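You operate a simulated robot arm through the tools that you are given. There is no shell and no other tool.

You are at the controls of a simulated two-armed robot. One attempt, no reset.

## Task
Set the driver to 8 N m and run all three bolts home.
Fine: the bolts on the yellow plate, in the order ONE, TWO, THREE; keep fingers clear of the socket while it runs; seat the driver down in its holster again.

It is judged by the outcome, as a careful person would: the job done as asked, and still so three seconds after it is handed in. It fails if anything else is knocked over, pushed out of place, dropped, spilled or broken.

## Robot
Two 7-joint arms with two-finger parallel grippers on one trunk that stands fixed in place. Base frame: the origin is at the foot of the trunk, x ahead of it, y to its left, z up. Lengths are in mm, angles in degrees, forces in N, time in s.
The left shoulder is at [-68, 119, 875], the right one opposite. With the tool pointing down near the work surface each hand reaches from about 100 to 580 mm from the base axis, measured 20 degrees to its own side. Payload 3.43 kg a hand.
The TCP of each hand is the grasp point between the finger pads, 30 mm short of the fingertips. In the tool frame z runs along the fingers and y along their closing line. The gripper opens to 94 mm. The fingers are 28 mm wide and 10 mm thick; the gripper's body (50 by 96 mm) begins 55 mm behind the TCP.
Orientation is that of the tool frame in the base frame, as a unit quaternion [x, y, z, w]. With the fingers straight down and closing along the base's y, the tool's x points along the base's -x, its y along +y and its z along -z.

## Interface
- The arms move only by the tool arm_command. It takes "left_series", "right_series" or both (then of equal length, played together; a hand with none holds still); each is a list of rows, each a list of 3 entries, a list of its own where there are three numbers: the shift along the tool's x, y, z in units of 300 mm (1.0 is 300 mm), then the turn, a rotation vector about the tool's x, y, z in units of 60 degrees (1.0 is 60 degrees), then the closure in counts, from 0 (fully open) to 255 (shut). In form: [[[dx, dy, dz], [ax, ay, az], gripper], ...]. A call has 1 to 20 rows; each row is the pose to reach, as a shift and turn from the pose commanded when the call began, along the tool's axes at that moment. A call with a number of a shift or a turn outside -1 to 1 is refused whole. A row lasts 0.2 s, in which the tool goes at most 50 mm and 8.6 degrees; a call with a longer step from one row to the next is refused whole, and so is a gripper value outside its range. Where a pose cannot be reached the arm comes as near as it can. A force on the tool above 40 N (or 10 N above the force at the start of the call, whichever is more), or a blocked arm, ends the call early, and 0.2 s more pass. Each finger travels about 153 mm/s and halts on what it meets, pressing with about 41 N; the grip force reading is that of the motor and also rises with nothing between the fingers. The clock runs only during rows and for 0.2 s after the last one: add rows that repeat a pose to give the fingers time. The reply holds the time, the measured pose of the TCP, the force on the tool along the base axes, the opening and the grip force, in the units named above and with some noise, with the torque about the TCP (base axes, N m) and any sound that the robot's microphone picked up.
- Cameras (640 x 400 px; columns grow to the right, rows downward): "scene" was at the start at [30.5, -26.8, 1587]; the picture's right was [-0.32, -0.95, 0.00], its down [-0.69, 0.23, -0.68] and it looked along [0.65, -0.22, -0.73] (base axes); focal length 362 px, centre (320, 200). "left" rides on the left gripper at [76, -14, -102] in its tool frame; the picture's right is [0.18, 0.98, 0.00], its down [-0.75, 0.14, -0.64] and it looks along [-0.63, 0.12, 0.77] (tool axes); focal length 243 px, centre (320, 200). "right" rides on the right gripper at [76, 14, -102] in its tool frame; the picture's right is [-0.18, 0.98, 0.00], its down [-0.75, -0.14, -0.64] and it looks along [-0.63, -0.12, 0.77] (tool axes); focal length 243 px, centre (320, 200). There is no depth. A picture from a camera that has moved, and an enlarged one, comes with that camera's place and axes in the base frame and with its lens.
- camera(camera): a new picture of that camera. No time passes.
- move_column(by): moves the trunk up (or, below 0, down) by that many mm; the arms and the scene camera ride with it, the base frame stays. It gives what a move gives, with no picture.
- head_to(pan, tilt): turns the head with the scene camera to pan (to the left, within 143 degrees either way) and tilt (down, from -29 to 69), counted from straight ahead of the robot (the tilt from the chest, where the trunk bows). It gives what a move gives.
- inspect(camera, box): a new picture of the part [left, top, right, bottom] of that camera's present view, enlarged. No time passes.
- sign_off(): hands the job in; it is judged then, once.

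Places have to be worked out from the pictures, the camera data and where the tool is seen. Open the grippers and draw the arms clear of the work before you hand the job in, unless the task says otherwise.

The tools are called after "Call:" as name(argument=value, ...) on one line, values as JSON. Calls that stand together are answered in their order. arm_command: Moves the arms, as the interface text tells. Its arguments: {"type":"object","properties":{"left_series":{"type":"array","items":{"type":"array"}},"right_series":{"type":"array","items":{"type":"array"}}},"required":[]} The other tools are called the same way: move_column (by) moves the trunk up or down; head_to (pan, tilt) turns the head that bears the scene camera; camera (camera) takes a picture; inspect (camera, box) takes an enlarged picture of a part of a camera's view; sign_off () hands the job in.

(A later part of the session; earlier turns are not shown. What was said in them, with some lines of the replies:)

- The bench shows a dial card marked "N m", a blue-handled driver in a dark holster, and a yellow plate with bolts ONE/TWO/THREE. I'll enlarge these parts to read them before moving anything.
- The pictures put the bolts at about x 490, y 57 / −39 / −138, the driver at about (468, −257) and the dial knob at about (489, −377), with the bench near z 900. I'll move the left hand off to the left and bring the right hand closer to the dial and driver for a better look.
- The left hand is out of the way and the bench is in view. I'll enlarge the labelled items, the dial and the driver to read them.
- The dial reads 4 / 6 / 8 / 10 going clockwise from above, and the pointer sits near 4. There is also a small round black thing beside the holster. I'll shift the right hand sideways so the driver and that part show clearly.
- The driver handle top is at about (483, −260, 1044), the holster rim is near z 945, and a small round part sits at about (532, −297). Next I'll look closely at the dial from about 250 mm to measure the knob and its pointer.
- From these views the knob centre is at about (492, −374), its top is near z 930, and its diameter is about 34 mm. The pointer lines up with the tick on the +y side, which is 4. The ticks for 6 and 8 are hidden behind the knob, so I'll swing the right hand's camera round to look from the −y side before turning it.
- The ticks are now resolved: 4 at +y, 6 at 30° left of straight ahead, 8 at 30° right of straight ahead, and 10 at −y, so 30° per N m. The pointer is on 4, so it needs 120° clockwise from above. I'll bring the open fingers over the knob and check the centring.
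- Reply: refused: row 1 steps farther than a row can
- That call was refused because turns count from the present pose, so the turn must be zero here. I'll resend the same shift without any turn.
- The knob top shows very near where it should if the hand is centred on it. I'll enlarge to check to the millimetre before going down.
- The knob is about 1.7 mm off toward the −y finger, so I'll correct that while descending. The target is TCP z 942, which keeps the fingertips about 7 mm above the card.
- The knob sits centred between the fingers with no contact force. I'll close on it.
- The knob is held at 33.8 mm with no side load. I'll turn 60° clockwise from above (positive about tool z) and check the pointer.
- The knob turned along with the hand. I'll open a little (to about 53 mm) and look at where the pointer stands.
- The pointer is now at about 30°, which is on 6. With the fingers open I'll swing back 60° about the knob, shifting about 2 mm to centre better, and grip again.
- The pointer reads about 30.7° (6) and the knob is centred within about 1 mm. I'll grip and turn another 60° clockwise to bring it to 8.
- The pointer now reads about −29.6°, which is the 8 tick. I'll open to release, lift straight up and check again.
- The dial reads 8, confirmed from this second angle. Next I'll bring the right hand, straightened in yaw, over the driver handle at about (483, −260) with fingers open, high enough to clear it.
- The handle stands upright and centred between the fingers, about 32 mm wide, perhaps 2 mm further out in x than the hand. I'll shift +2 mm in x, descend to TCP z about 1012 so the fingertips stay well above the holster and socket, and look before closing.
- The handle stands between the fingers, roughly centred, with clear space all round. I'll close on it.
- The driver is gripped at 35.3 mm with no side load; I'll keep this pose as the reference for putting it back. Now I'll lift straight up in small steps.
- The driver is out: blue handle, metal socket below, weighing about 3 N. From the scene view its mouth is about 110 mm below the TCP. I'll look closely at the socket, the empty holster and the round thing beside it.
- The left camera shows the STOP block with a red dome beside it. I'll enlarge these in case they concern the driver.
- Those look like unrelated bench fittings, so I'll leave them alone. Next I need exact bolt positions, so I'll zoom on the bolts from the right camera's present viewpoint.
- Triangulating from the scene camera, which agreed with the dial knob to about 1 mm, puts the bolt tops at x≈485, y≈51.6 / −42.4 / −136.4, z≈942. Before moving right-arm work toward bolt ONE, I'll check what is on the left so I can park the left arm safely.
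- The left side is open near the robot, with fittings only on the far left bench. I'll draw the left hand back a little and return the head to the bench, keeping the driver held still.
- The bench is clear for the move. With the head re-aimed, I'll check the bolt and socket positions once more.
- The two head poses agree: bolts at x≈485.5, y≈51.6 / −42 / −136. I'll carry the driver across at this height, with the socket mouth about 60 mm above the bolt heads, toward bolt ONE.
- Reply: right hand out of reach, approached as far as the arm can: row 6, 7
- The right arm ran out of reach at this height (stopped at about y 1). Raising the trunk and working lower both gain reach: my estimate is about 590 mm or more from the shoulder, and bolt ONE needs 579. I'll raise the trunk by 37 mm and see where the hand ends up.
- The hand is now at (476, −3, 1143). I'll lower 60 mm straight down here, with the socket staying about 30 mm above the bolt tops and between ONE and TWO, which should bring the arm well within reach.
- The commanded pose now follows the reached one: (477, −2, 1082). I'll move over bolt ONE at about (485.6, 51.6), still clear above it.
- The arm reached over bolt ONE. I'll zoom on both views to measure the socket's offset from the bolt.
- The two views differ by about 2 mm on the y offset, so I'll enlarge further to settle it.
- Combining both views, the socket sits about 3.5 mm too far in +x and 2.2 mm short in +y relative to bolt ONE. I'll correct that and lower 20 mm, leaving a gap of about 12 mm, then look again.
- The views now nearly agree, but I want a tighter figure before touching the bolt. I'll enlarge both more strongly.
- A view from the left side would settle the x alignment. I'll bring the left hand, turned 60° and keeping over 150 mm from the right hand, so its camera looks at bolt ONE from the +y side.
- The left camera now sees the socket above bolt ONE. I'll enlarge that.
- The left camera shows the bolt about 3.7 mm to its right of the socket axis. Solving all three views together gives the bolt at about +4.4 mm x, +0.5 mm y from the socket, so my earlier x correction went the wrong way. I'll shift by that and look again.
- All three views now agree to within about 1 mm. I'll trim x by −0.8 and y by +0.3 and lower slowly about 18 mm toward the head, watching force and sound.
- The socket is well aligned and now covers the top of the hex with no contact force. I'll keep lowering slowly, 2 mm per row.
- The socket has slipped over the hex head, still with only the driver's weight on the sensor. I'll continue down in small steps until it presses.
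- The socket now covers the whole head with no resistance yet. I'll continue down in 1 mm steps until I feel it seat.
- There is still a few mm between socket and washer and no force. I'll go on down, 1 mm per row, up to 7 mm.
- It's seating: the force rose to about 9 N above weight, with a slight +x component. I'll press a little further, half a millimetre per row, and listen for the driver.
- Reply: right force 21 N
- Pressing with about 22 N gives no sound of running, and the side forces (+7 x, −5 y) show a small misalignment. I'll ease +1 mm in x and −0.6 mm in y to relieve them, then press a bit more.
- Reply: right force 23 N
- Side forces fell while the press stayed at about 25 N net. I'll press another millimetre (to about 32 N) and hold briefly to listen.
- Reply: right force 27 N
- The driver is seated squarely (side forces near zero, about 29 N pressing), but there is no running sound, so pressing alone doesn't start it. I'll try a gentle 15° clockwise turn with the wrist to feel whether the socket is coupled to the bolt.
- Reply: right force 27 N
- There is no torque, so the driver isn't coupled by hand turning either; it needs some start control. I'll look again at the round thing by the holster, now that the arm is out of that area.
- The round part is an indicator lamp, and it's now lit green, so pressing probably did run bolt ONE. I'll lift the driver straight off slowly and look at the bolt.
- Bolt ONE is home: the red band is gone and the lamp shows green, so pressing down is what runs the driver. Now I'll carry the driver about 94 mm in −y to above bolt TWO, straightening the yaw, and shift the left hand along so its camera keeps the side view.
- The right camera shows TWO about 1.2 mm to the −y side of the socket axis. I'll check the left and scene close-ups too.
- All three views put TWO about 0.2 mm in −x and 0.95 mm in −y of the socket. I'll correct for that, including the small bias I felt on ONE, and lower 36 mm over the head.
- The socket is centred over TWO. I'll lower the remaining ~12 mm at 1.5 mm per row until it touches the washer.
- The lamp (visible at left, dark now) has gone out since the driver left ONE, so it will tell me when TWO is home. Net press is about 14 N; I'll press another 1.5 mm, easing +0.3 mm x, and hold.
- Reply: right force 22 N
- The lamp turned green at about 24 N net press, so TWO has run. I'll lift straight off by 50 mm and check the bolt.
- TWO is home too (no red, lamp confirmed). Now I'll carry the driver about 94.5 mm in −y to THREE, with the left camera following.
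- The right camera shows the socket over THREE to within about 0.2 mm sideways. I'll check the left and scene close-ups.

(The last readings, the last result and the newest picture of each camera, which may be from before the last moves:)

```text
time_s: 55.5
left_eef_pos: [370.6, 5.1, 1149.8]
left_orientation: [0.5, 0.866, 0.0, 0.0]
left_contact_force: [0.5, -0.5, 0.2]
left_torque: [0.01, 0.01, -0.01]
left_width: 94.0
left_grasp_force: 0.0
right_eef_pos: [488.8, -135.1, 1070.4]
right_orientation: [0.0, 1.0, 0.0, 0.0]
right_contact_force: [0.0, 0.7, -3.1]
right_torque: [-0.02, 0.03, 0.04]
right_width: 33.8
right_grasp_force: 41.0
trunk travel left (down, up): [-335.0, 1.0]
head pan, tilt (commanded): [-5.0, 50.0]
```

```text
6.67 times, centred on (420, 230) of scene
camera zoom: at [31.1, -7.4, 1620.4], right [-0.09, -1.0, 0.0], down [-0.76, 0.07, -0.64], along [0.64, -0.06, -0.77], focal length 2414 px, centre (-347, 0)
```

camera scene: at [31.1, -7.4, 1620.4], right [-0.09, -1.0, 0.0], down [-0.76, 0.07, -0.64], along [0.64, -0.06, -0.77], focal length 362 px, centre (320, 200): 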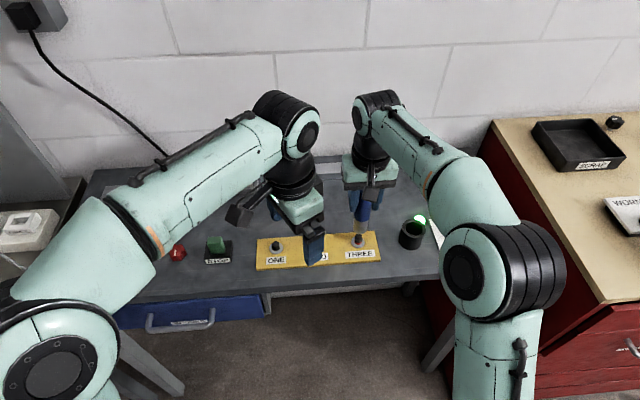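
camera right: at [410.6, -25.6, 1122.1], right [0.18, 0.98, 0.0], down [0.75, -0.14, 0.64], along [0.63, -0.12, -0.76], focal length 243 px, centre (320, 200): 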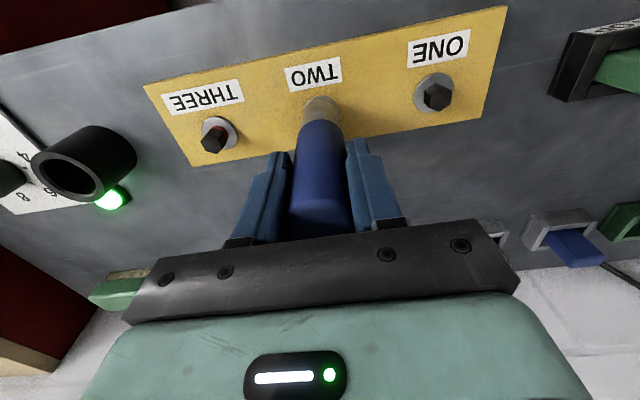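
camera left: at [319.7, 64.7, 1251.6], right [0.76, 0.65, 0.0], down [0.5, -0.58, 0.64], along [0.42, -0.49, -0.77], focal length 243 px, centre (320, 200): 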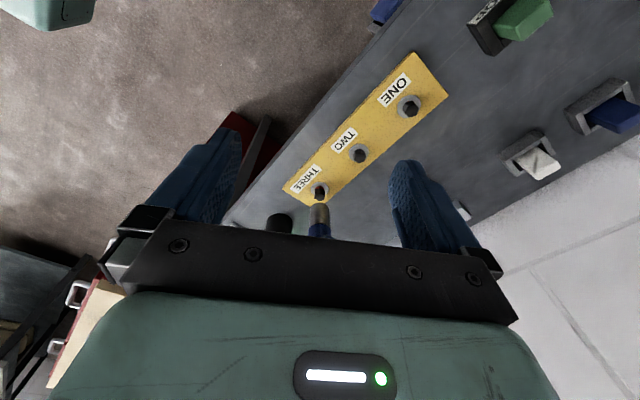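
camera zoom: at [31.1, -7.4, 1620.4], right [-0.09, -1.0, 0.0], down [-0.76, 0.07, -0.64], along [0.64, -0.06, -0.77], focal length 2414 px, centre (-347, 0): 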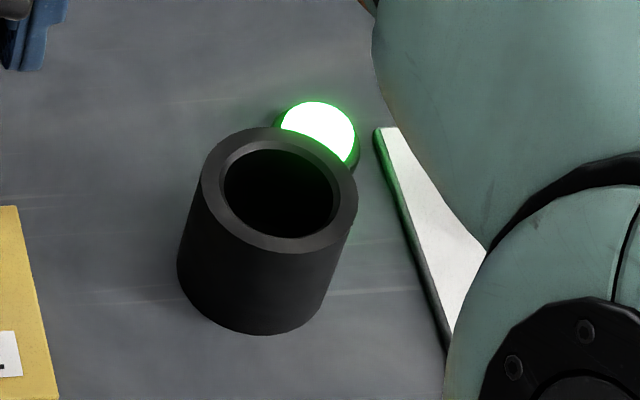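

THREE lines up: the offsets average to under half a millimetre once the small bias seen on TWO is taken off. I'll lower 36 mm over the head as before.

Call:
arm_command(right_series=[[[-0.001, 0, 0.01], [0, 0, 0], 255], [[-0.001, 0, 0.03], [0, 0, 0], 255], [[-0.001, 0, 0.05], [0, 0, 0], 255], [[-0.001, 0, 0.07], [0, 0, 0], 255], [[-0.001, 0, 0.085], [0, 0, 0], 255], [[-0.001, 0, 0.1], [0, 0, 0], 255], [[-0.001, 0, 0.11], [0, 0, 0], 255], [[-0.001, 0, 0.12], [0, 0, 0], 255], [[-0.001, 0, 0.12], [0, 0, 0], 255]])

Call:
inspect(camera="left", box=[300, 170, 340, 210])

Call:
inspect(camera="scene", box=[338, 215, 378, 255])

```text
time_s: 57.5
left_eef_pos: [372.4, 4.4, 1150.5]
left_orientation: [0.5, 0.866, 0.0, 0.0]
left_contact_force: [0.0, -0.4, -0.5]
left_torque: [0.01, -0.02, 0.03]
left_width: 93.8
left_grasp_force: 0.0
right_eef_pos: [487.5, -134.8, 1036.0]
right_orientation: [0.0, 1.0, 0.0, 0.0]
right_contact_force: [0.0, -1.0, -4.0]
right_torque: [-0.01, 0.04, 0.05]
right_width: 33.5
right_grasp_force: 40.6
trunk travel left (down, up): [-335.0, 1.0]
head pan, tilt (commanded): [-5.0, 50.0]
```

```text
10.00 times, centred on (320, 190) of left
camera zoom: at [319.8, 64.3, 1251.6], right [0.76, 0.65, 0.0], down [0.5, -0.58, 0.64], along [0.42, -0.49, -0.77], focal length 2426 px, centre (320, 300)
```

zoom: 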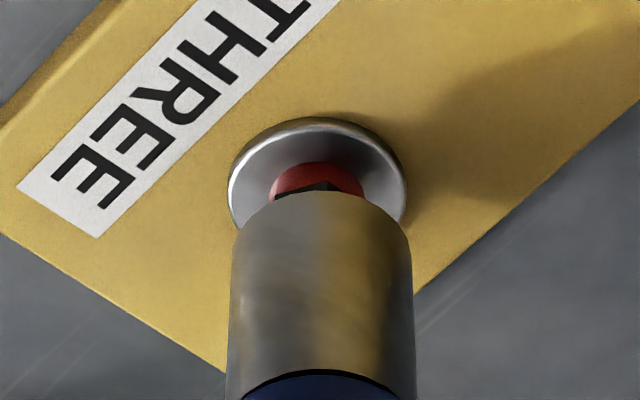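

```text
10.00 times, centred on (358, 235) of scene
camera zoom: at [31.3, -8.3, 1620.4], right [-0.09, -1.0, 0.0], down [-0.76, 0.07, -0.64], along [0.64, -0.06, -0.77], focal length 3621 px, centre (-60, -150)
```

zoom: 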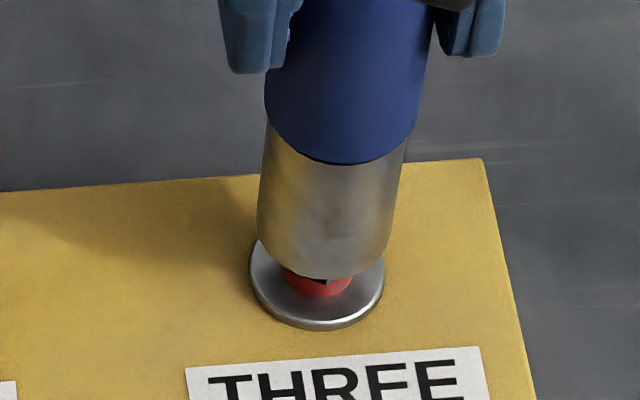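

Aligned to within a millimetre; I'll trim x by −0.5 mm and lower the last ~13.5 mm at 1.5 mm per row onto the washer.

Call:
arm_command(right_series=[[[0.0017, 0, 0.005], [0, 0, 0], 255], [[0.0017, 0, 0.01], [0, 0, 0], 255], [[0.0017, 0, 0.015], [0, 0, 0], 255], [[0.0017, 0, 0.02], [0, 0, 0], 255], [[0.0017, 0, 0.025], [0, 0, 0], 255], [[0.0017, 0, 0.03], [0, 0, 0], 255], [[0.0017, 0, 0.035], [0, 0, 0], 255], [[0.0017, 0, 0.04], [0, 0, 0], 255], [[0.0017, 0, 0.045], [0, 0, 0], 255], [[0.0017, 0, 0.045], [0, 0, 0], 255]])

Call:
camera(camera="right")

Call:
inspect(camera="scene", box=[338, 200, 448, 260])

```text
time_s: 59.7
left_eef_pos: [370.8, 4.2, 1148.3]
left_orientation: [0.5, 0.866, 0.0, 0.001]
left_contact_force: [0.9, -0.5, 0.0]
left_torque: [-0.04, 0.02, 0.02]
left_width: 93.9
left_grasp_force: 0.2
right_eef_pos: [487.7, -135.6, 1021.0]
right_orientation: [0.0, 1.0, 0.0, 0.0]
right_contact_force: [3.9, -1.8, 5.0]
right_torque: [-0.15, -0.31, 0.0]
right_width: 33.7
right_grasp_force: 40.3
trunk travel left (down, up): [-335.0, 1.0]
head pan, tilt (commanded): [-5.0, 50.0]
```

```text
taken
camera right: at [411.2, -120.9, 1122.9], right [0.18, 0.98, 0.0], down [0.75, -0.14, 0.64], along [0.63, -0.12, -0.77], focal length 243 px, centre (320, 200)
```

right: 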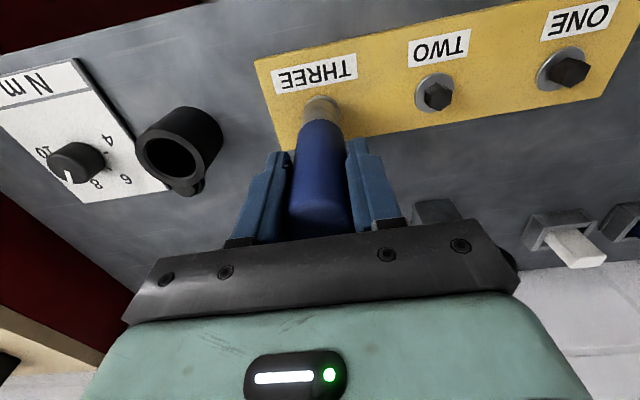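

```text
5.82 times, centred on (393, 230) of scene
camera zoom: at [31.2, -8.4, 1620.4], right [-0.09, -1.0, 0.0], down [-0.76, 0.07, -0.64], along [0.64, -0.06, -0.77], focal length 2107 px, centre (-105, 26)
```

zoom: 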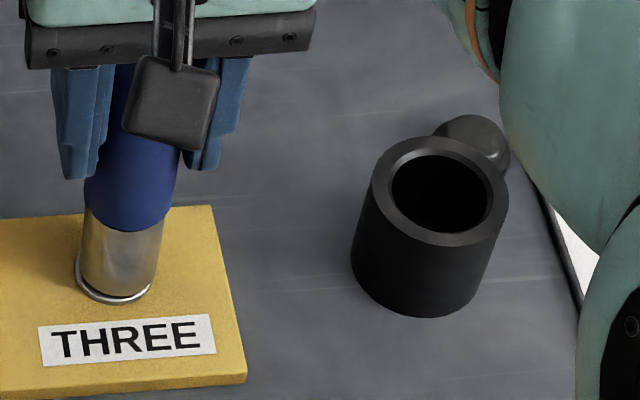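

Touching at 8 N net, lamp dark, with side forces +4 x and −2 y. I'll ease +0.6 x and −0.4 y and press 2 mm further.

Call:
arm_command(right_series=[[[-0.001, -0.0007, 0.0017], [0, 0, 0], 255], [[-0.002, -0.0013, 0.0033], [0, 0, 0], 255], [[-0.002, -0.0013, 0.005], [0, 0, 0], 255], [[-0.002, -0.0013, 0.0067], [0, 0, 0], 255], [[-0.002, -0.0013, 0.0067], [0, 0, 0], 255], [[-0.002, -0.0013, 0.0067], [0, 0, 0], 255]])

Call:
inspect(camera="scene", box=[338, 200, 448, 260])

```text
time_s: 61.1
left_eef_pos: [370.6, 4.0, 1150.3]
left_orientation: [0.5, 0.866, 0.0, 0.001]
left_contact_force: [-0.1, 0.6, 0.0]
left_torque: [0.01, 0.0, 0.03]
left_width: 93.9
left_grasp_force: 0.0
right_eef_pos: [489.6, -135.4, 1020.1]
right_orientation: [0.0, 1.0, 0.0, 0.001]
right_contact_force: [-2.5, -4.8, 9.4]
right_torque: [-0.43, 0.2, 0.03]
right_width: 33.5
right_grasp_force: 41.5
trunk travel left (down, up): [-335.0, 1.0]
head pan, tilt (commanded): [-5.0, 50.0]
```

```text
5.82 times, centred on (393, 230) of scene
camera zoom: at [30.0, -8.7, 1620.5], right [-0.09, -1.0, 0.0], down [-0.76, 0.07, -0.64], along [0.64, -0.06, -0.77], focal length 2107 px, centre (-105, 26)
```

zoom: 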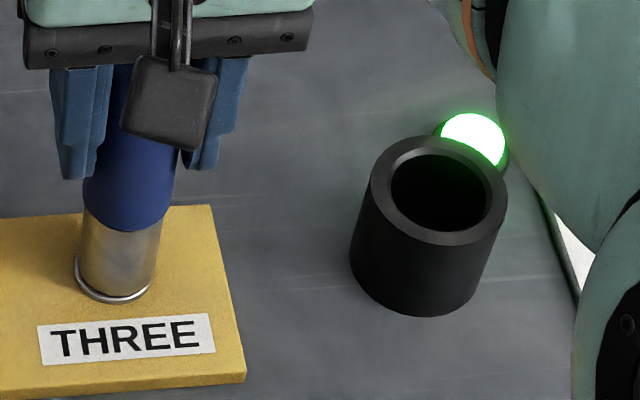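

The lamp is green for THREE. I'll lift straight off and verify all three bolts.

Call:
arm_command(right_series=[[[0, 0, -0.02], [0, 0, 0], 255], [[0, 0, -0.05], [0, 0, 0], 255], [[0, 0, -0.09], [0, 0, 0], 255], [[0, 0, -0.14], [0, 0, 0], 255], [[0, 0, -0.2], [0, 0, 0], 255], [[0, 0, -0.2], [0, 0, 0], 255]])

Call:
inspect(camera="left", box=[270, 80, 430, 240])

Call:
inspect(camera="scene", box=[250, 200, 450, 280])

Call:
camera(camera="right")

```text
time_s: 62.5
left_eef_pos: [371.5, 3.7, 1149.5]
left_orientation: [0.5, 0.866, 0.0, 0.0]
left_contact_force: [-0.1, -0.1, -1.2]
left_torque: [-0.03, -0.01, 0.02]
left_width: 93.9
left_grasp_force: 0.0
right_eef_pos: [488.4, -136.3, 1078.5]
right_orientation: [0.001, 1.0, 0.0, 0.0]
right_contact_force: [-0.2, -0.1, -2.3]
right_torque: [-0.02, -0.03, 0.0]
right_width: 33.7
right_grasp_force: 40.6
trunk travel left (down, up): [-335.0, 1.0]
head pan, tilt (commanded): [-5.0, 50.0]
```

```text
2.50 times, centred on (350, 160) of left
camera zoom: at [319.9, 64.3, 1251.6], right [0.76, 0.65, 0.0], down [0.5, -0.58, 0.64], along [0.42, -0.49, -0.77], focal length 606 px, centre (245, 300)
```

zoom: 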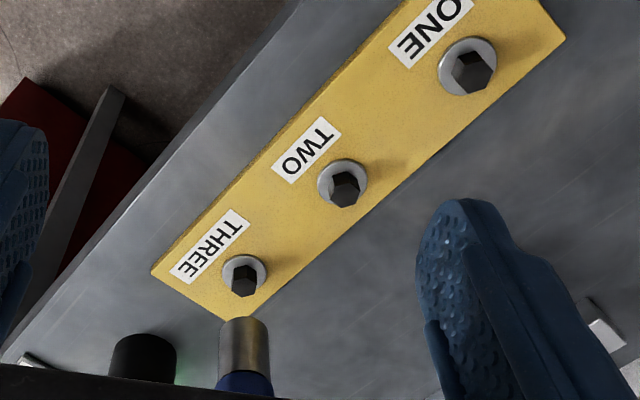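

```text
3.20 times, centred on (350, 240) of scene
camera zoom: at [31.4, -8.3, 1620.4], right [-0.09, -1.0, 0.0], down [-0.76, 0.07, -0.64], along [0.64, -0.06, -0.77], focal length 1159 px, centre (224, 72)
```

zoom: 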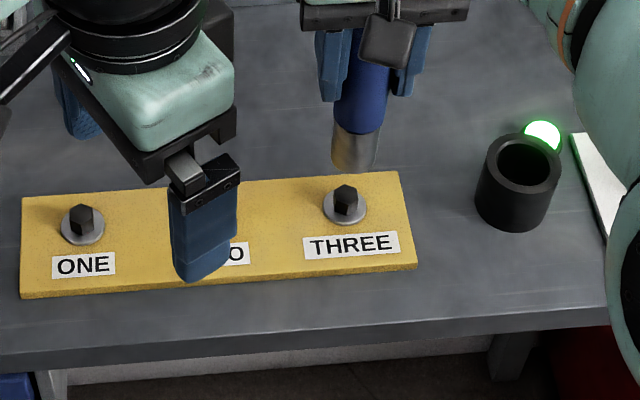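

```text
taken
camera right: at [411.6, -120.7, 1181.2], right [0.18, 0.98, 0.0], down [0.75, -0.14, 0.64], along [0.63, -0.12, -0.77], focal length 243 px, centre (320, 200)
```

right: 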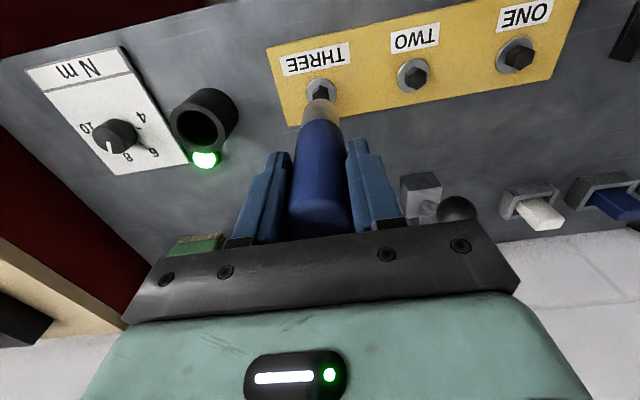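

All three bolts are home and the lamp is green. Next I'll return the driver: rise 20 mm and go back over the holster at the recorded grip position (486, −260.6).

Call:
arm_command(right_series=[[[0, 0, -0.067], [0, 0, 0], 255], [[0.0015, -0.1, -0.067], [0, 0, 0], 255], [[0.003, -0.2, -0.067], [0, 0, 0], 255], [[0.0045, -0.3, -0.067], [0, 0, 0], 255], [[0.0063, -0.4153, -0.067], [0, 0, 0], 255], [[0.0063, -0.4153, -0.067], [0, 0, 0], 255]])

Call:
camera(camera="right")

Call:
camera(camera="scene")

```text
time_s: 63.9
left_eef_pos: [371.0, 5.8, 1149.4]
left_orientation: [0.501, 0.866, 0.0, 0.001]
left_contact_force: [-0.9, -0.5, 0.0]
left_torque: [-0.04, 0.0, -0.03]
left_width: 94.1
left_grasp_force: 0.1
right_eef_pos: [487.8, -260.6, 1097.8]
right_orientation: [0.001, 1.0, 0.0, 0.0]
right_contact_force: [-0.5, 0.0, -3.0]
right_torque: [0.01, 0.01, 0.0]
right_width: 34.1
right_grasp_force: 40.8
trunk travel left (down, up): [-335.0, 1.0]
head pan, tilt (commanded): [-5.0, 50.0]
```

```text
taken
camera right: at [410.9, -245.6, 1200.6], right [0.18, 0.98, 0.0], down [0.75, -0.14, 0.64], along [0.63, -0.12, -0.77], focal length 243 px, centre (320, 200)
```

right: 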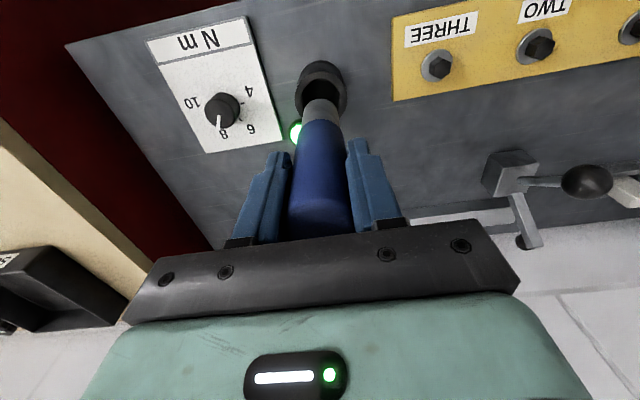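

```text
taken
camera scene: at [31.3, -7.6, 1620.5], right [-0.09, -1.0, 0.0], down [-0.76, 0.07, -0.64], along [0.64, -0.06, -0.77], focal length 362 px, centre (320, 200)
```

scene: 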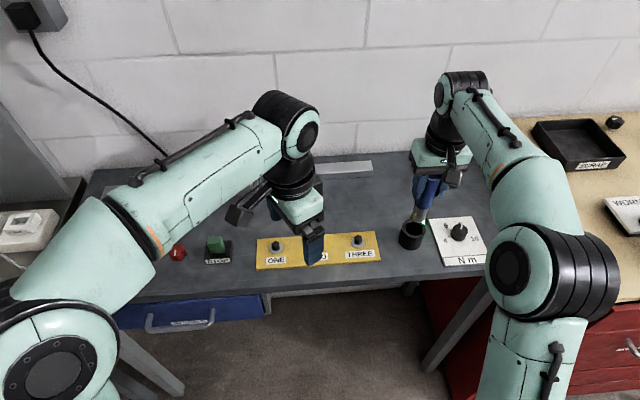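

The driver is back over the holster. I'll measure its alignment with the holster mouth in close-up from both cameras.

Call:
inspect(camera="right", box=[285, 50, 365, 130])

Call:
inspect(camera="scene", box=[385, 190, 445, 260])

```text
5.00 times, centred on (325, 90) of right
camera zoom: at [410.9, -245.6, 1200.6], right [0.18, 0.98, 0.0], down [0.75, -0.14, 0.64], along [0.63, -0.12, -0.77], focal length 1213 px, centre (295, 750)
```

zoom: 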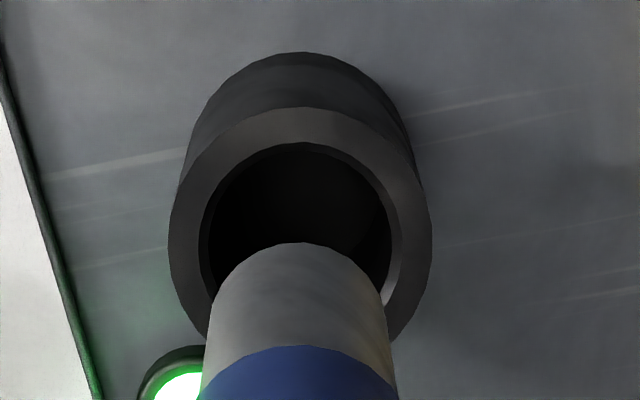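

```text
5.71 times, centred on (415, 225) of scene
camera zoom: at [31.3, -7.6, 1620.5], right [-0.09, -1.0, 0.0], down [-0.76, 0.07, -0.64], along [0.64, -0.06, -0.77], focal length 2069 px, centre (-223, 57)
```

zoom: 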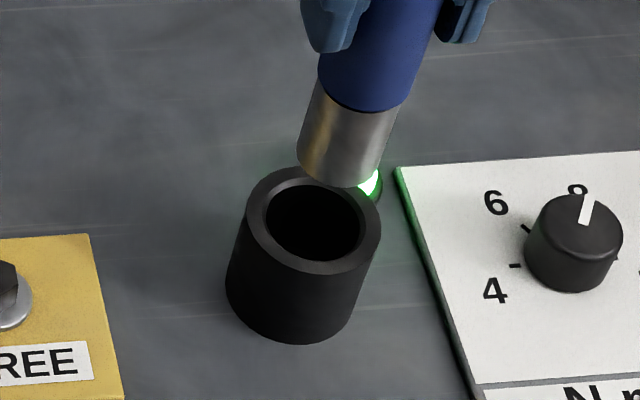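

Socket and holster agree to well under a millimetre sideways, and x matches at about 488–489. I'll lower 42 mm to just above the rim and check again.

Call:
arm_command(right_series=[[[0, 0, 0.03], [0, 0, 0], 255], [[0, 0, 0.06], [0, 0, 0], 255], [[0, 0, 0.09], [0, 0, 0], 255], [[0, 0, 0.12], [0, 0, 0], 255], [[0, 0, 0.14], [0, 0, 0], 255], [[0, 0, 0.14], [0, 0, 0], 255]])

Call:
inspect(camera="right", box=[285, 50, 365, 130])

Call:
inspect(camera="scene", box=[385, 190, 445, 260])

```text
time_s: 65.3
left_eef_pos: [370.6, 3.8, 1149.5]
left_orientation: [0.5, 0.866, 0.0, 0.0]
left_contact_force: [0.2, 0.4, 0.2]
left_torque: [0.0, -0.03, -0.02]
left_width: 93.9
left_grasp_force: 0.2
right_eef_pos: [486.7, -261.3, 1057.2]
right_orientation: [-0.001, 1.0, 0.0, 0.0]
right_contact_force: [-0.6, 0.8, -3.2]
right_torque: [0.06, 0.03, 0.01]
right_width: 33.6
right_grasp_force: 41.2
trunk travel left (down, up): [-335.0, 1.0]
head pan, tilt (commanded): [-5.0, 50.0]
```

```text
5.00 times, centred on (325, 90) of right
camera zoom: at [410.2, -246.3, 1159.4], right [0.18, 0.98, 0.0], down [0.75, -0.14, 0.64], along [0.63, -0.12, -0.77], focal length 1213 px, centre (295, 750)
```

zoom: 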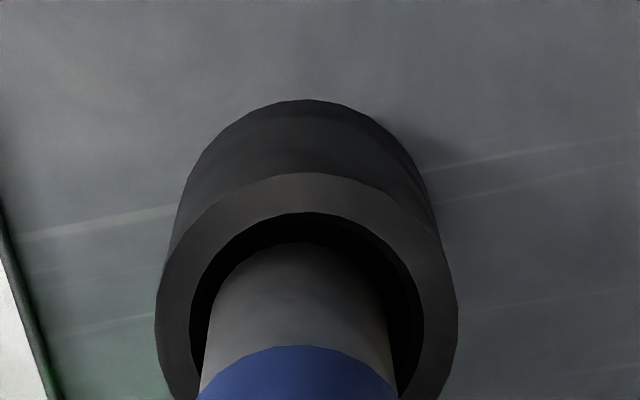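

```text
5.71 times, centred on (415, 225) of scene
camera zoom: at [31.3, -8.3, 1620.5], right [-0.09, -1.0, 0.0], down [-0.76, 0.07, -0.64], along [0.64, -0.06, -0.77], focal length 2069 px, centre (-223, 57)
```

zoom: 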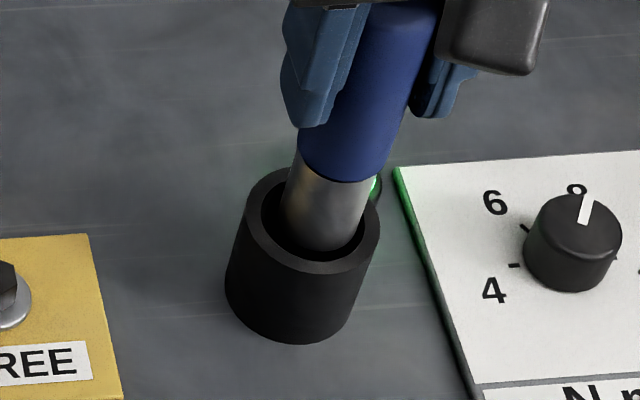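

The holster mouth now shows the socket about 1.5 mm too far in −y. I'll shift +1.5 mm in y and lower 15 mm into the mouth, watching forces.

Call:
arm_command(right_series=[[[0, 0.005, 0.0], [0, 0, 0], 255], [[0, 0.005, 0.012], [0, 0, 0], 255], [[0, 0.005, 0.025], [0, 0, 0], 255], [[0, 0.005, 0.037], [0, 0, 0], 255], [[0, 0.005, 0.05], [0, 0, 0], 255], [[0, 0.005, 0.05], [0, 0, 0], 255]])

Call:
inspect(camera="right", box=[285, 60, 365, 140])

Call:
inspect(camera="scene", box=[385, 190, 445, 260])

```text
time_s: 66.7
left_eef_pos: [371.1, 5.3, 1149.9]
left_orientation: [0.5, 0.866, 0.0, 0.001]
left_contact_force: [0.2, 0.3, 0.1]
left_torque: [0.01, -0.02, 0.01]
left_width: 94.1
left_grasp_force: 0.0
right_eef_pos: [485.7, -258.6, 1043.7]
right_orientation: [0.001, 1.0, 0.001, 0.001]
right_contact_force: [2.9, -0.1, -1.6]
right_torque: [-0.05, -0.21, 0.01]
right_width: 33.7
right_grasp_force: 41.4
trunk travel left (down, up): [-335.0, 1.0]
head pan, tilt (commanded): [-5.0, 50.0]
```

```text
5.00 times, centred on (325, 100) of right
camera zoom: at [410.0, -243.8, 1144.9], right [0.18, 0.98, 0.0], down [0.75, -0.14, 0.64], along [0.63, -0.12, -0.77], focal length 1213 px, centre (295, 700)
```

zoom: 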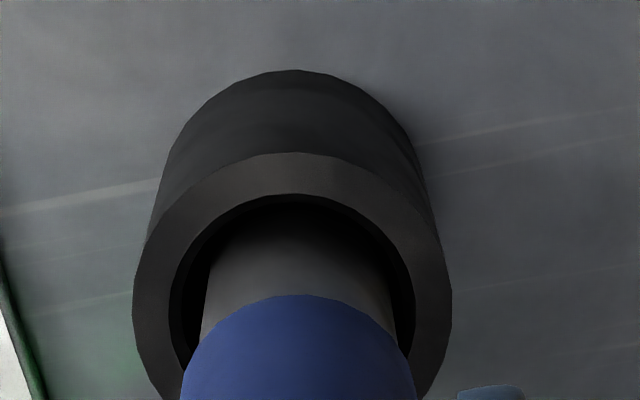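

```text
5.71 times, centred on (415, 225) of scene
camera zoom: at [31.5, -8.3, 1620.5], right [-0.09, -1.0, 0.0], down [-0.76, 0.07, -0.64], along [0.64, -0.06, -0.77], focal length 2069 px, centre (-223, 57)
```

zoom: 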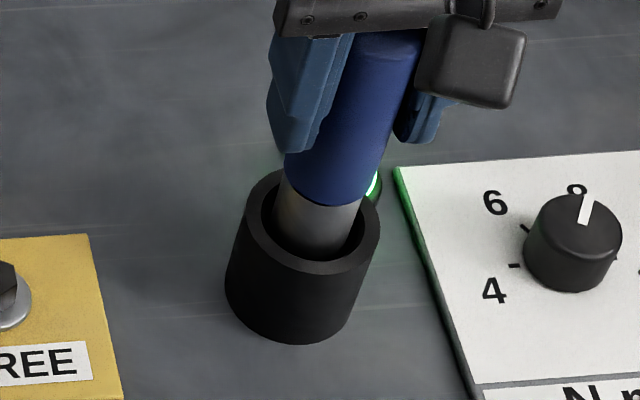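

There is a slight +x contact force (about 3 N), so the socket is brushing the near side of the mouth, and it is about 1 mm too far in +y. I'll shift +1.3 mm x and −0.9 mm y and lower another 9 mm gently.

Call:
arm_command(right_series=[[[-0.0043, -0.003, 0.0], [0, 0, 0], 255], [[-0.0043, -0.003, 0.0], [0, 0, 0], 255], [[-0.0043, -0.003, 0.01], [0, 0, 0], 255], [[-0.0043, -0.003, 0.02], [0, 0, 0], 255], [[-0.0043, -0.003, 0.03], [0, 0, 0], 255], [[-0.0043, -0.003, 0.03], [0, 0, 0], 255]])

Call:
inspect(camera="right", box=[285, 60, 365, 140])

Call:
inspect(camera="scene", box=[385, 190, 445, 260])

```text
time_s: 68.1
left_eef_pos: [369.7, 4.8, 1148.4]
left_orientation: [0.499, 0.866, 0.0, 0.0]
left_contact_force: [0.6, 0.6, -0.4]
left_torque: [0.0, -0.04, 0.0]
left_width: 93.9
left_grasp_force: 0.0
right_eef_pos: [488.9, -259.9, 1032.6]
right_orientation: [0.001, 1.0, 0.0, 0.0]
right_contact_force: [0.4, -0.2, -3.0]
right_torque: [-0.03, -0.01, -0.01]
right_width: 33.8
right_grasp_force: 41.0
trunk travel left (down, up): [-335.0, 1.0]
head pan, tilt (commanded): [-5.0, 50.0]
```

```text
5.00 times, centred on (325, 100) of right
camera zoom: at [411.1, -244.3, 1136.2], right [0.18, 0.98, 0.0], down [0.75, -0.14, 0.64], along [0.63, -0.12, -0.77], focal length 1213 px, centre (295, 700)
```

zoom: 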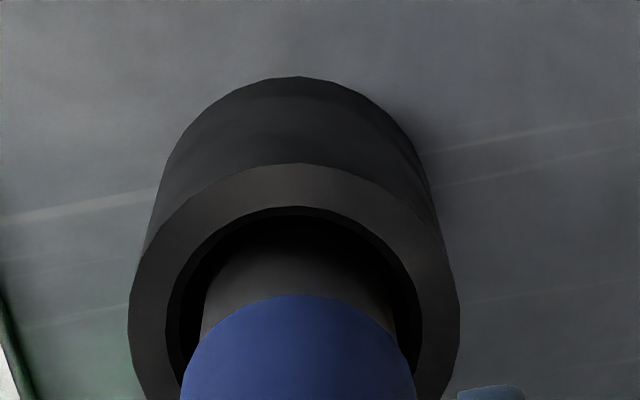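

```text
5.71 times, centred on (415, 225) of scene
camera zoom: at [31.3, -8.4, 1620.4], right [-0.09, -1.0, 0.0], down [-0.76, 0.07, -0.64], along [0.64, -0.06, -0.77], focal length 2069 px, centre (-223, 57)
```

zoom: 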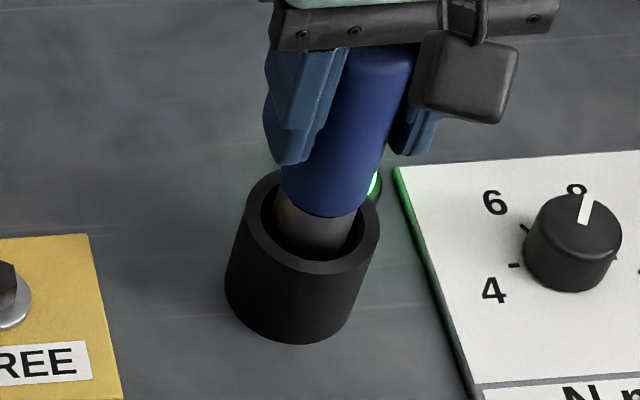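

Side force is gone and the socket is well inside and centred. I'll keep lowering 3 mm per row toward the seat (expected near TCP z 1012).

Call:
arm_command(right_series=[[[0, -0.001, 0.01], [0, 0, 0], 255], [[0, -0.001, 0.02], [0, 0, 0], 255], [[0, -0.001, 0.03], [0, 0, 0], 255], [[0, -0.001, 0.04], [0, 0, 0], 255], [[0, -0.001, 0.047], [0, 0, 0], 255], [[0, -0.001, 0.047], [0, 0, 0], 255]])

Call:
inspect(camera="right", box=[285, 60, 365, 140])

Call:
inspect(camera="scene", box=[385, 190, 445, 260])

```text
time_s: 69.5
left_eef_pos: [371.1, 4.4, 1149.0]
left_orientation: [0.499, 0.866, -0.001, 0.0]
left_contact_force: [0.3, -0.2, 0.4]
left_torque: [0.03, -0.02, 0.0]
left_width: 94.1
left_grasp_force: 0.0
right_eef_pos: [487.7, -261.6, 1018.6]
right_orientation: [0.0, 1.0, 0.0, -0.001]
right_contact_force: [-0.2, 0.2, -3.5]
right_torque: [0.0, 0.01, -0.02]
right_width: 33.6
right_grasp_force: 41.2
trunk travel left (down, up): [-335.0, 1.0]
head pan, tilt (commanded): [-5.0, 50.0]
```

```text
5.00 times, centred on (325, 100) of right
camera zoom: at [411.0, -245.6, 1121.8], right [0.18, 0.98, 0.0], down [0.75, -0.14, 0.64], along [0.63, -0.12, -0.77], focal length 1213 px, centre (295, 700)
```

zoom: 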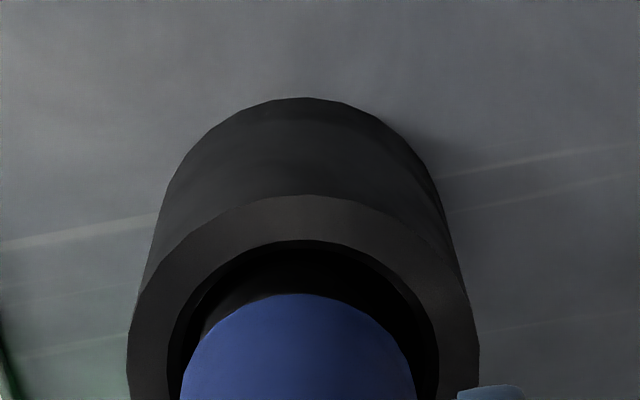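

```text
5.71 times, centred on (415, 225) of scene
camera zoom: at [31.3, -8.4, 1620.4], right [-0.09, -1.0, 0.0], down [-0.76, 0.07, -0.64], along [0.64, -0.06, -0.77], focal length 2069 px, centre (-223, 57)
```

zoom: 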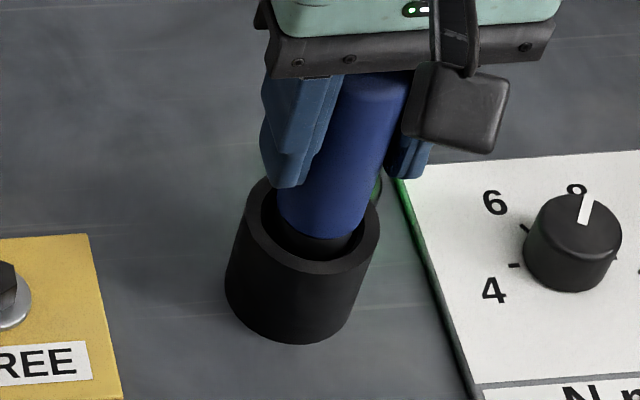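

Nearly seated: no forces, gap even all round. I'll nudge +0.6 mm y and lower 6 mm more in 1 mm rows, watching for the seat.

Call:
arm_command(right_series=[[[0, 0.002, 0.0033], [0, 0, 0], 255], [[0, 0.002, 0.0067], [0, 0, 0], 255], [[0, 0.002, 0.01], [0, 0, 0], 255], [[0, 0.002, 0.0133], [0, 0, 0], 255], [[0, 0.002, 0.0167], [0, 0, 0], 255], [[0, 0.002, 0.02], [0, 0, 0], 255], [[0, 0.002, 0.02], [0, 0, 0], 255]])

```text
time_s: 71.1
left_eef_pos: [370.3, 4.1, 1150.1]
left_orientation: [0.5, 0.866, 0.0, 0.0]
left_contact_force: [-0.4, 1.6, 0.5]
left_torque: [-0.02, -0.03, 0.0]
left_width: 93.9
left_grasp_force: 0.1
right_eef_pos: [487.4, -259.9, 1013.0]
right_orientation: [0.0, 1.0, 0.001, -0.001]
right_contact_force: [0.3, 0.2, -2.5]
right_torque: [0.0, -0.03, -0.03]
right_width: 33.8
right_grasp_force: 40.8
trunk travel left (down, up): [-335.0, 1.0]
head pan, tilt (commanded): [-5.0, 50.0]
```

The driver's weight still hangs on the hand, so it isn't seated yet. I'll lower up to 4 mm more.

Call:
arm_command(right_series=[[[0, 0, 0.0033], [0, 0, 0], 255], [[0, 0, 0.0067], [0, 0, 0], 255], [[0, 0, 0.01], [0, 0, 0], 255], [[0, 0, 0.0133], [0, 0, 0], 255], [[0, 0, 0.0133], [0, 0, 0], 255]])

Call:
inspect(camera="scene", box=[385, 190, 445, 260])

```text
time_s: 72.3
left_eef_pos: [370.0, 5.0, 1150.4]
left_orientation: [0.5, 0.866, 0.0, 0.002]
left_contact_force: [0.8, 0.4, 0.3]
left_torque: [0.01, -0.02, 0.0]
left_width: 93.9
left_grasp_force: 0.0
right_eef_pos: [486.5, -258.5, 1011.5]
right_orientation: [0.0, 1.0, 0.0, 0.003]
right_contact_force: [-1.6, -1.9, 22.6]
right_torque: [-0.29, 0.53, 0.03]
right_width: 33.6
right_grasp_force: 41.4
trunk travel left (down, up): [-335.0, 1.0]
head pan, tilt (commanded): [-5.0, 50.0]
```

```text
5.71 times, centred on (415, 225) of scene
camera zoom: at [29.0, -7.6, 1620.7], right [-0.09, -1.0, 0.0], down [-0.76, 0.07, -0.64], along [0.64, -0.06, -0.77], focal length 2069 px, centre (-223, 57)
```

zoom: 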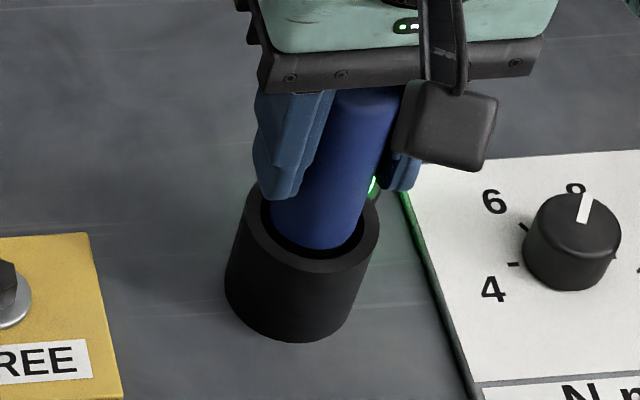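

Seated: resistance came at TCP z 1011.5, the same height as when I picked it up. I'll back off 2.5 mm to relieve the press, then open the fingers gently.

Call:
arm_command(right_series=[[[0, 0, -0.004], [0, 0, 0], 255], [[0, 0, -0.008], [0, 0, 0], 255], [[0, 0, -0.008], [0, 0, 0], 255]])

```text
time_s: 73.1
left_eef_pos: [371.6, 5.1, 1150.3]
left_orientation: [0.499, 0.866, 0.0, 0.0]
left_contact_force: [0.3, 0.3, -1.0]
left_torque: [0.04, 0.0, 0.0]
left_width: 93.9
left_grasp_force: 0.1
right_eef_pos: [488.0, -260.6, 1011.2]
right_orientation: [0.001, 1.0, 0.001, -0.001]
right_contact_force: [1.9, -2.3, 10.8]
right_torque: [-0.19, 0.0, 0.01]
right_width: 33.7
right_grasp_force: 41.1
trunk travel left (down, up): [-335.0, 1.0]
head pan, tilt (commanded): [-5.0, 50.0]
```

Net press fell to about 13 N; a further 1 mm up brings it close to zero, and then I'll open.

Call:
arm_command(right_series=[[[0, 0, -0.0035], [0, 0, 0], 255], [[0, 0, -0.0035], [0, 0, 0], 255], [[0, 0, -0.0035], [0, 0, 0], 200], [[0, 0, -0.0035], [0, 0, 0], 140], [[0, 0, -0.0035], [0, 0, 0], 60], [[0, 0, -0.0035], [0, 0, 0], 0], [[0, 0, -0.0035], [0, 0, 0], 0], [[0, 0, -0.0035], [0, 0, 0], 0]])

Call:
camera(camera="right")

Call:
inspect(camera="scene", box=[385, 180, 455, 260])

```text
time_s: 74.9
left_eef_pos: [370.7, 5.5, 1149.2]
left_orientation: [0.5, 0.866, 0.001, -0.001]
left_contact_force: [0.5, 0.2, -0.2]
left_torque: [-0.01, -0.01, -0.01]
left_width: 93.8
left_grasp_force: 0.2
right_eef_pos: [487.9, -259.9, 1011.9]
right_orientation: [0.0, 1.0, -0.001, -0.001]
right_contact_force: [-0.1, 0.1, -0.5]
right_torque: [0.01, -0.02, -0.06]
right_width: 94.1
right_grasp_force: 0.1
trunk travel left (down, up): [-335.0, 1.0]
head pan, tilt (commanded): [-5.0, 50.0]
```

```text
taken
camera right: at [411.5, -244.4, 1114.9], right [0.18, 0.98, 0.0], down [0.75, -0.14, 0.64], along [0.63, -0.12, -0.77], focal length 243 px, centre (320, 200)
```

right: 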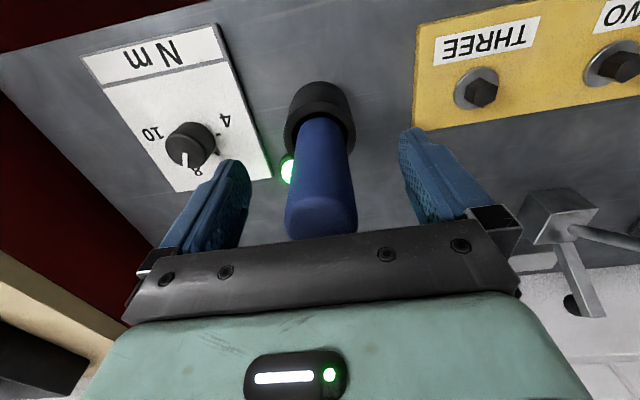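

```text
5.00 times, centred on (420, 220) of scene
camera zoom: at [31.0, -8.2, 1620.5], right [-0.09, -1.0, 0.0], down [-0.76, 0.07, -0.64], along [0.64, -0.06, -0.77], focal length 1810 px, centre (-180, 100)
```

zoom: 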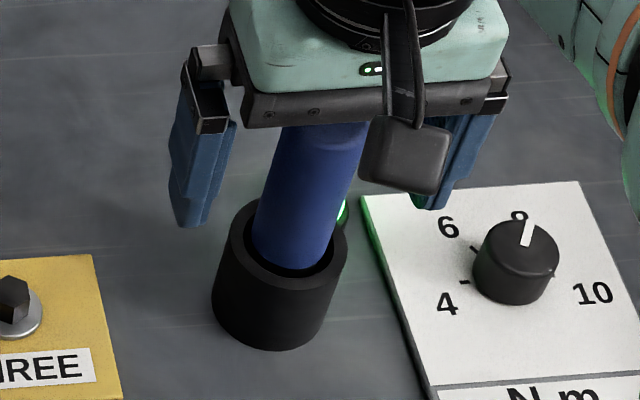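

The driver stands free in the holster with both fingers clear. I'll raise the right hand straight up, then look at the whole bench.

Call:
arm_command(right_series=[[[0, 0, -0.06], [0, 0, 0], 0], [[0, 0, -0.15], [0, 0, 0], 0], [[0, 0, -0.25], [0, 0, 0], 0], [[0, 0, -0.36], [0, 0, 0], 0], [[0.12, 0, -0.42], [0, 0, 0], 0], [[0.26, 0, -0.48], [0, 0, 0], 0], [[0.4, 0, -0.54], [0, 0, 0], 0], [[0.54, 0, -0.58], [0, 0, 0], 0]])

Call:
arm_command(left_series=[[[0.1, 0.0, -0.03], [0, 0, -0.1], 0], [[0.22, 0.0, -0.06], [0, 0, -0.22], 0], [[0.34, 0.0, -0.1], [0, 0, -0.34], 0], [[0.46, 0.0, -0.14], [0, 0, -0.46], 0], [[0.58, 0.0, -0.18], [0, 0, -0.58], 0], [[0.7, -0.03, -0.22], [0, 0, -0.7], 0], [[0.8, -0.06, -0.26], [0, 0, -0.8], 0]])

Call:
camera(camera="scene")

Call:
camera(camera="right")

```text
time_s: 76.7
left_eef_pos: [370.3, 5.6, 1149.1]
left_orientation: [0.5, 0.866, 0.0, 0.0]
left_contact_force: [0.7, 0.0, -0.3]
left_torque: [0.0, -0.03, -0.02]
left_width: 94.0
left_grasp_force: 0.1
right_eef_pos: [322.9, -260.6, 1187.2]
right_orientation: [0.0, 1.0, 0.0, 0.0]
right_contact_force: [0.1, 0.3, 0.8]
right_torque: [0.0, -0.02, -0.04]
right_width: 93.9
right_grasp_force: 0.0
trunk travel left (down, up): [-335.0, 1.0]
head pan, tilt (commanded): [-5.0, 50.0]
```

```text
time_s: 78.3
left_eef_pos: [233.5, 204.2, 1227.7]
left_orientation: [0.104, 0.995, 0.0, 0.0]
left_contact_force: [0.0, 0.5, 0.5]
left_torque: [0.02, 0.01, 0.02]
left_width: 93.9
left_grasp_force: 0.0
right_eef_pos: [324.9, -261.5, 1187.1]
right_orientation: [0.0, 1.0, 0.0, 0.0]
right_contact_force: [0.6, 0.4, 0.8]
right_torque: [0.0, -0.01, 0.01]
right_width: 93.8
right_grasp_force: 0.1
trunk travel left (down, up): [-335.0, 1.0]
head pan, tilt (commanded): [-5.0, 50.0]
```

```text
taken
camera scene: at [30.3, -7.9, 1620.4], right [-0.09, -1.0, 0.0], down [-0.76, 0.07, -0.64], along [0.64, -0.06, -0.77], focal length 362 px, centre (320, 200)
```

scene: 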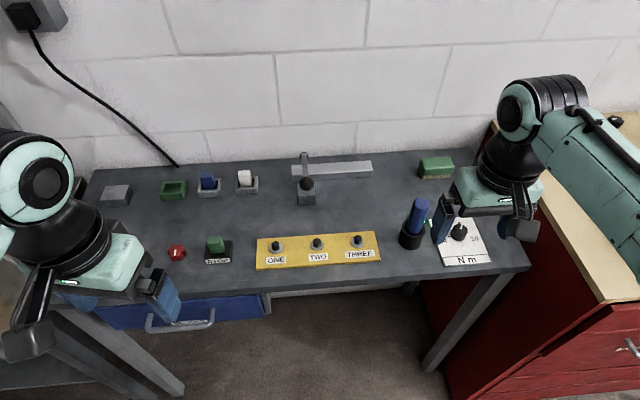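

```text
taken
camera right: at [247.6, -246.3, 1290.0], right [0.18, 0.98, 0.0], down [0.75, -0.14, 0.64], along [0.63, -0.12, -0.77], focal length 243 px, centre (320, 200)
```

right: 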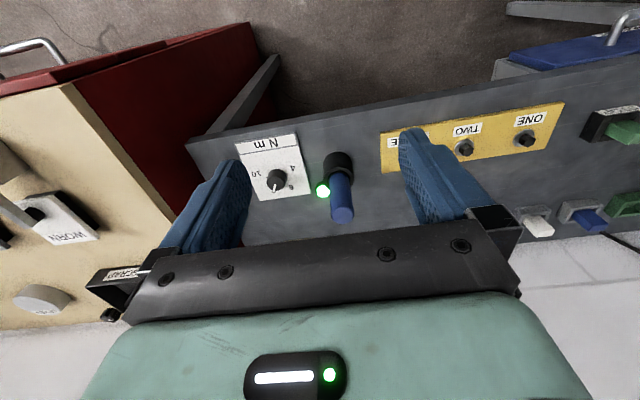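

Both hands are off the work. I'll draw the right hand a little further back and enlarge the final state of bolts, dial and holster.

Call:
arm_command(right_series=[[[0.1, -0.03, -0.05], [0, 0, 0], 0], [[0.2, -0.06, -0.1], [0, 0, 0], 0], [[0.3, -0.06, -0.13], [0, 0, 0], 0]])

Call:
inspect(camera="scene", box=[240, 210, 400, 280])

Call:
inspect(camera="scene", box=[380, 180, 500, 270])

Call:
inspect(camera="right", box=[230, 110, 400, 230])

Call:
camera(camera="scene")

```text
time_s: 79.1
left_eef_pos: [233.8, 204.9, 1227.4]
left_orientation: [0.104, 0.995, 0.0, 0.0]
left_contact_force: [0.9, -0.6, -0.3]
left_torque: [0.01, -0.01, -0.02]
left_width: 93.7
left_grasp_force: 0.0
right_eef_pos: [232.2, -279.3, 1224.5]
right_orientation: [0.0, 1.0, 0.0, 0.001]
right_contact_force: [-0.2, 0.1, 0.1]
right_torque: [-0.01, -0.01, 0.05]
right_width: 93.7
right_grasp_force: 0.1
trunk travel left (down, up): [-335.0, 1.0]
head pan, tilt (commanded): [-5.0, 50.0]
```

```text
4.00 times, centred on (320, 245) of scene
camera zoom: at [29.9, -8.1, 1620.4], right [-0.09, -1.0, 0.0], down [-0.76, 0.07, -0.64], along [0.64, -0.06, -0.77], focal length 1448 px, centre (320, 20)
```

zoom: 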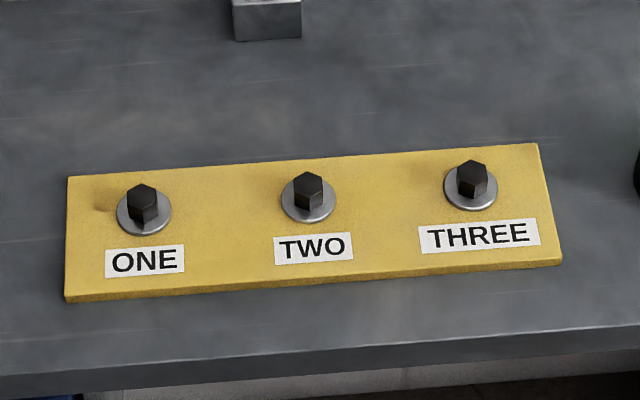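

```text
4.44 times, centred on (440, 225) of scene
camera zoom: at [29.9, -8.1, 1620.4], right [-0.09, -1.0, 0.0], down [-0.76, 0.07, -0.64], along [0.64, -0.06, -0.77], focal length 1609 px, centre (-213, 89)
```

zoom: 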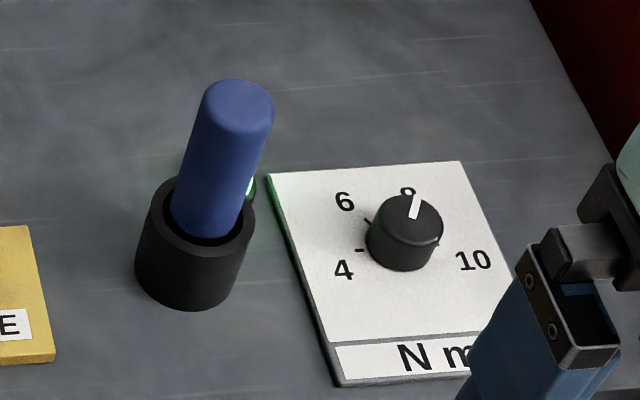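

```text
3.33 times, centred on (315, 170) of right
camera zoom: at [156.2, -263.9, 1327.9], right [0.18, 0.98, 0.0], down [0.75, -0.14, 0.64], along [0.63, -0.12, -0.77], focal length 809 px, centre (337, 300)
```

zoom: 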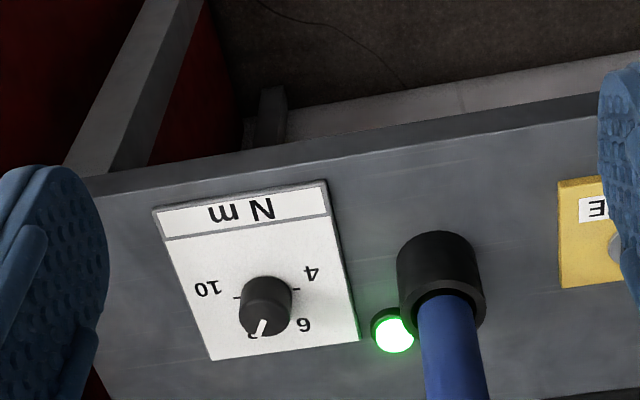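

```text
taken
camera scene: at [29.9, -8.1, 1620.4], right [-0.09, -1.0, 0.0], down [-0.76, 0.07, -0.64], along [0.64, -0.06, -0.77], focal length 362 px, centre (320, 200)
```

scene: 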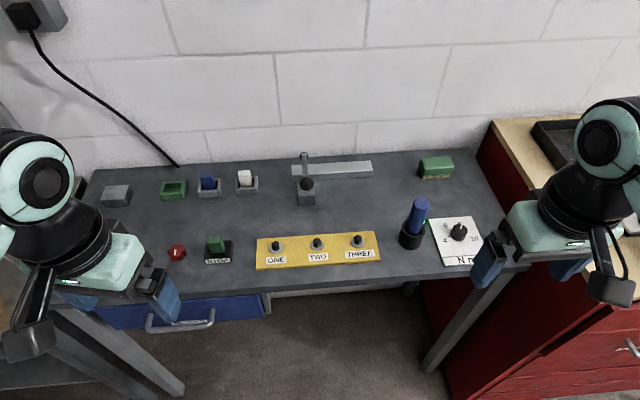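

The final pictures show the dial on 8 and all three bolts home with no red showing. The lamp is green, the driver is seated in its holster, nothing else has moved, and both grippers are open and clear. I'll hand the job in.

Call:
sign_off()

```text
The job is handed in.
```

The dial is set to 8 N m and all three bolts are run home, in the order ONE, TWO, THREE. The driver is back down in its holster.

- **Torque setting:** I turned the dial from 4 to 8 N m. Close-up pictures from several angles show the pointer on the 8 tick.
- **Bolts:** The driver runs when it is pressed down on a bolt. The lamp beside the holster lit green for each bolt, and the red band under each head is gone.
- **Fingers:** The gripper held the upper part of the handle throughout, well above the socket.
- **Holster:** The driver met the bottom of the holster at the same height I picked it up from, and it stands free.

I raised the trunk 37 mm so the right arm could reach bolt ONE, and left it there. In the last pictures nothing else on the bench had moved. Both grippers are open and clear of the work.
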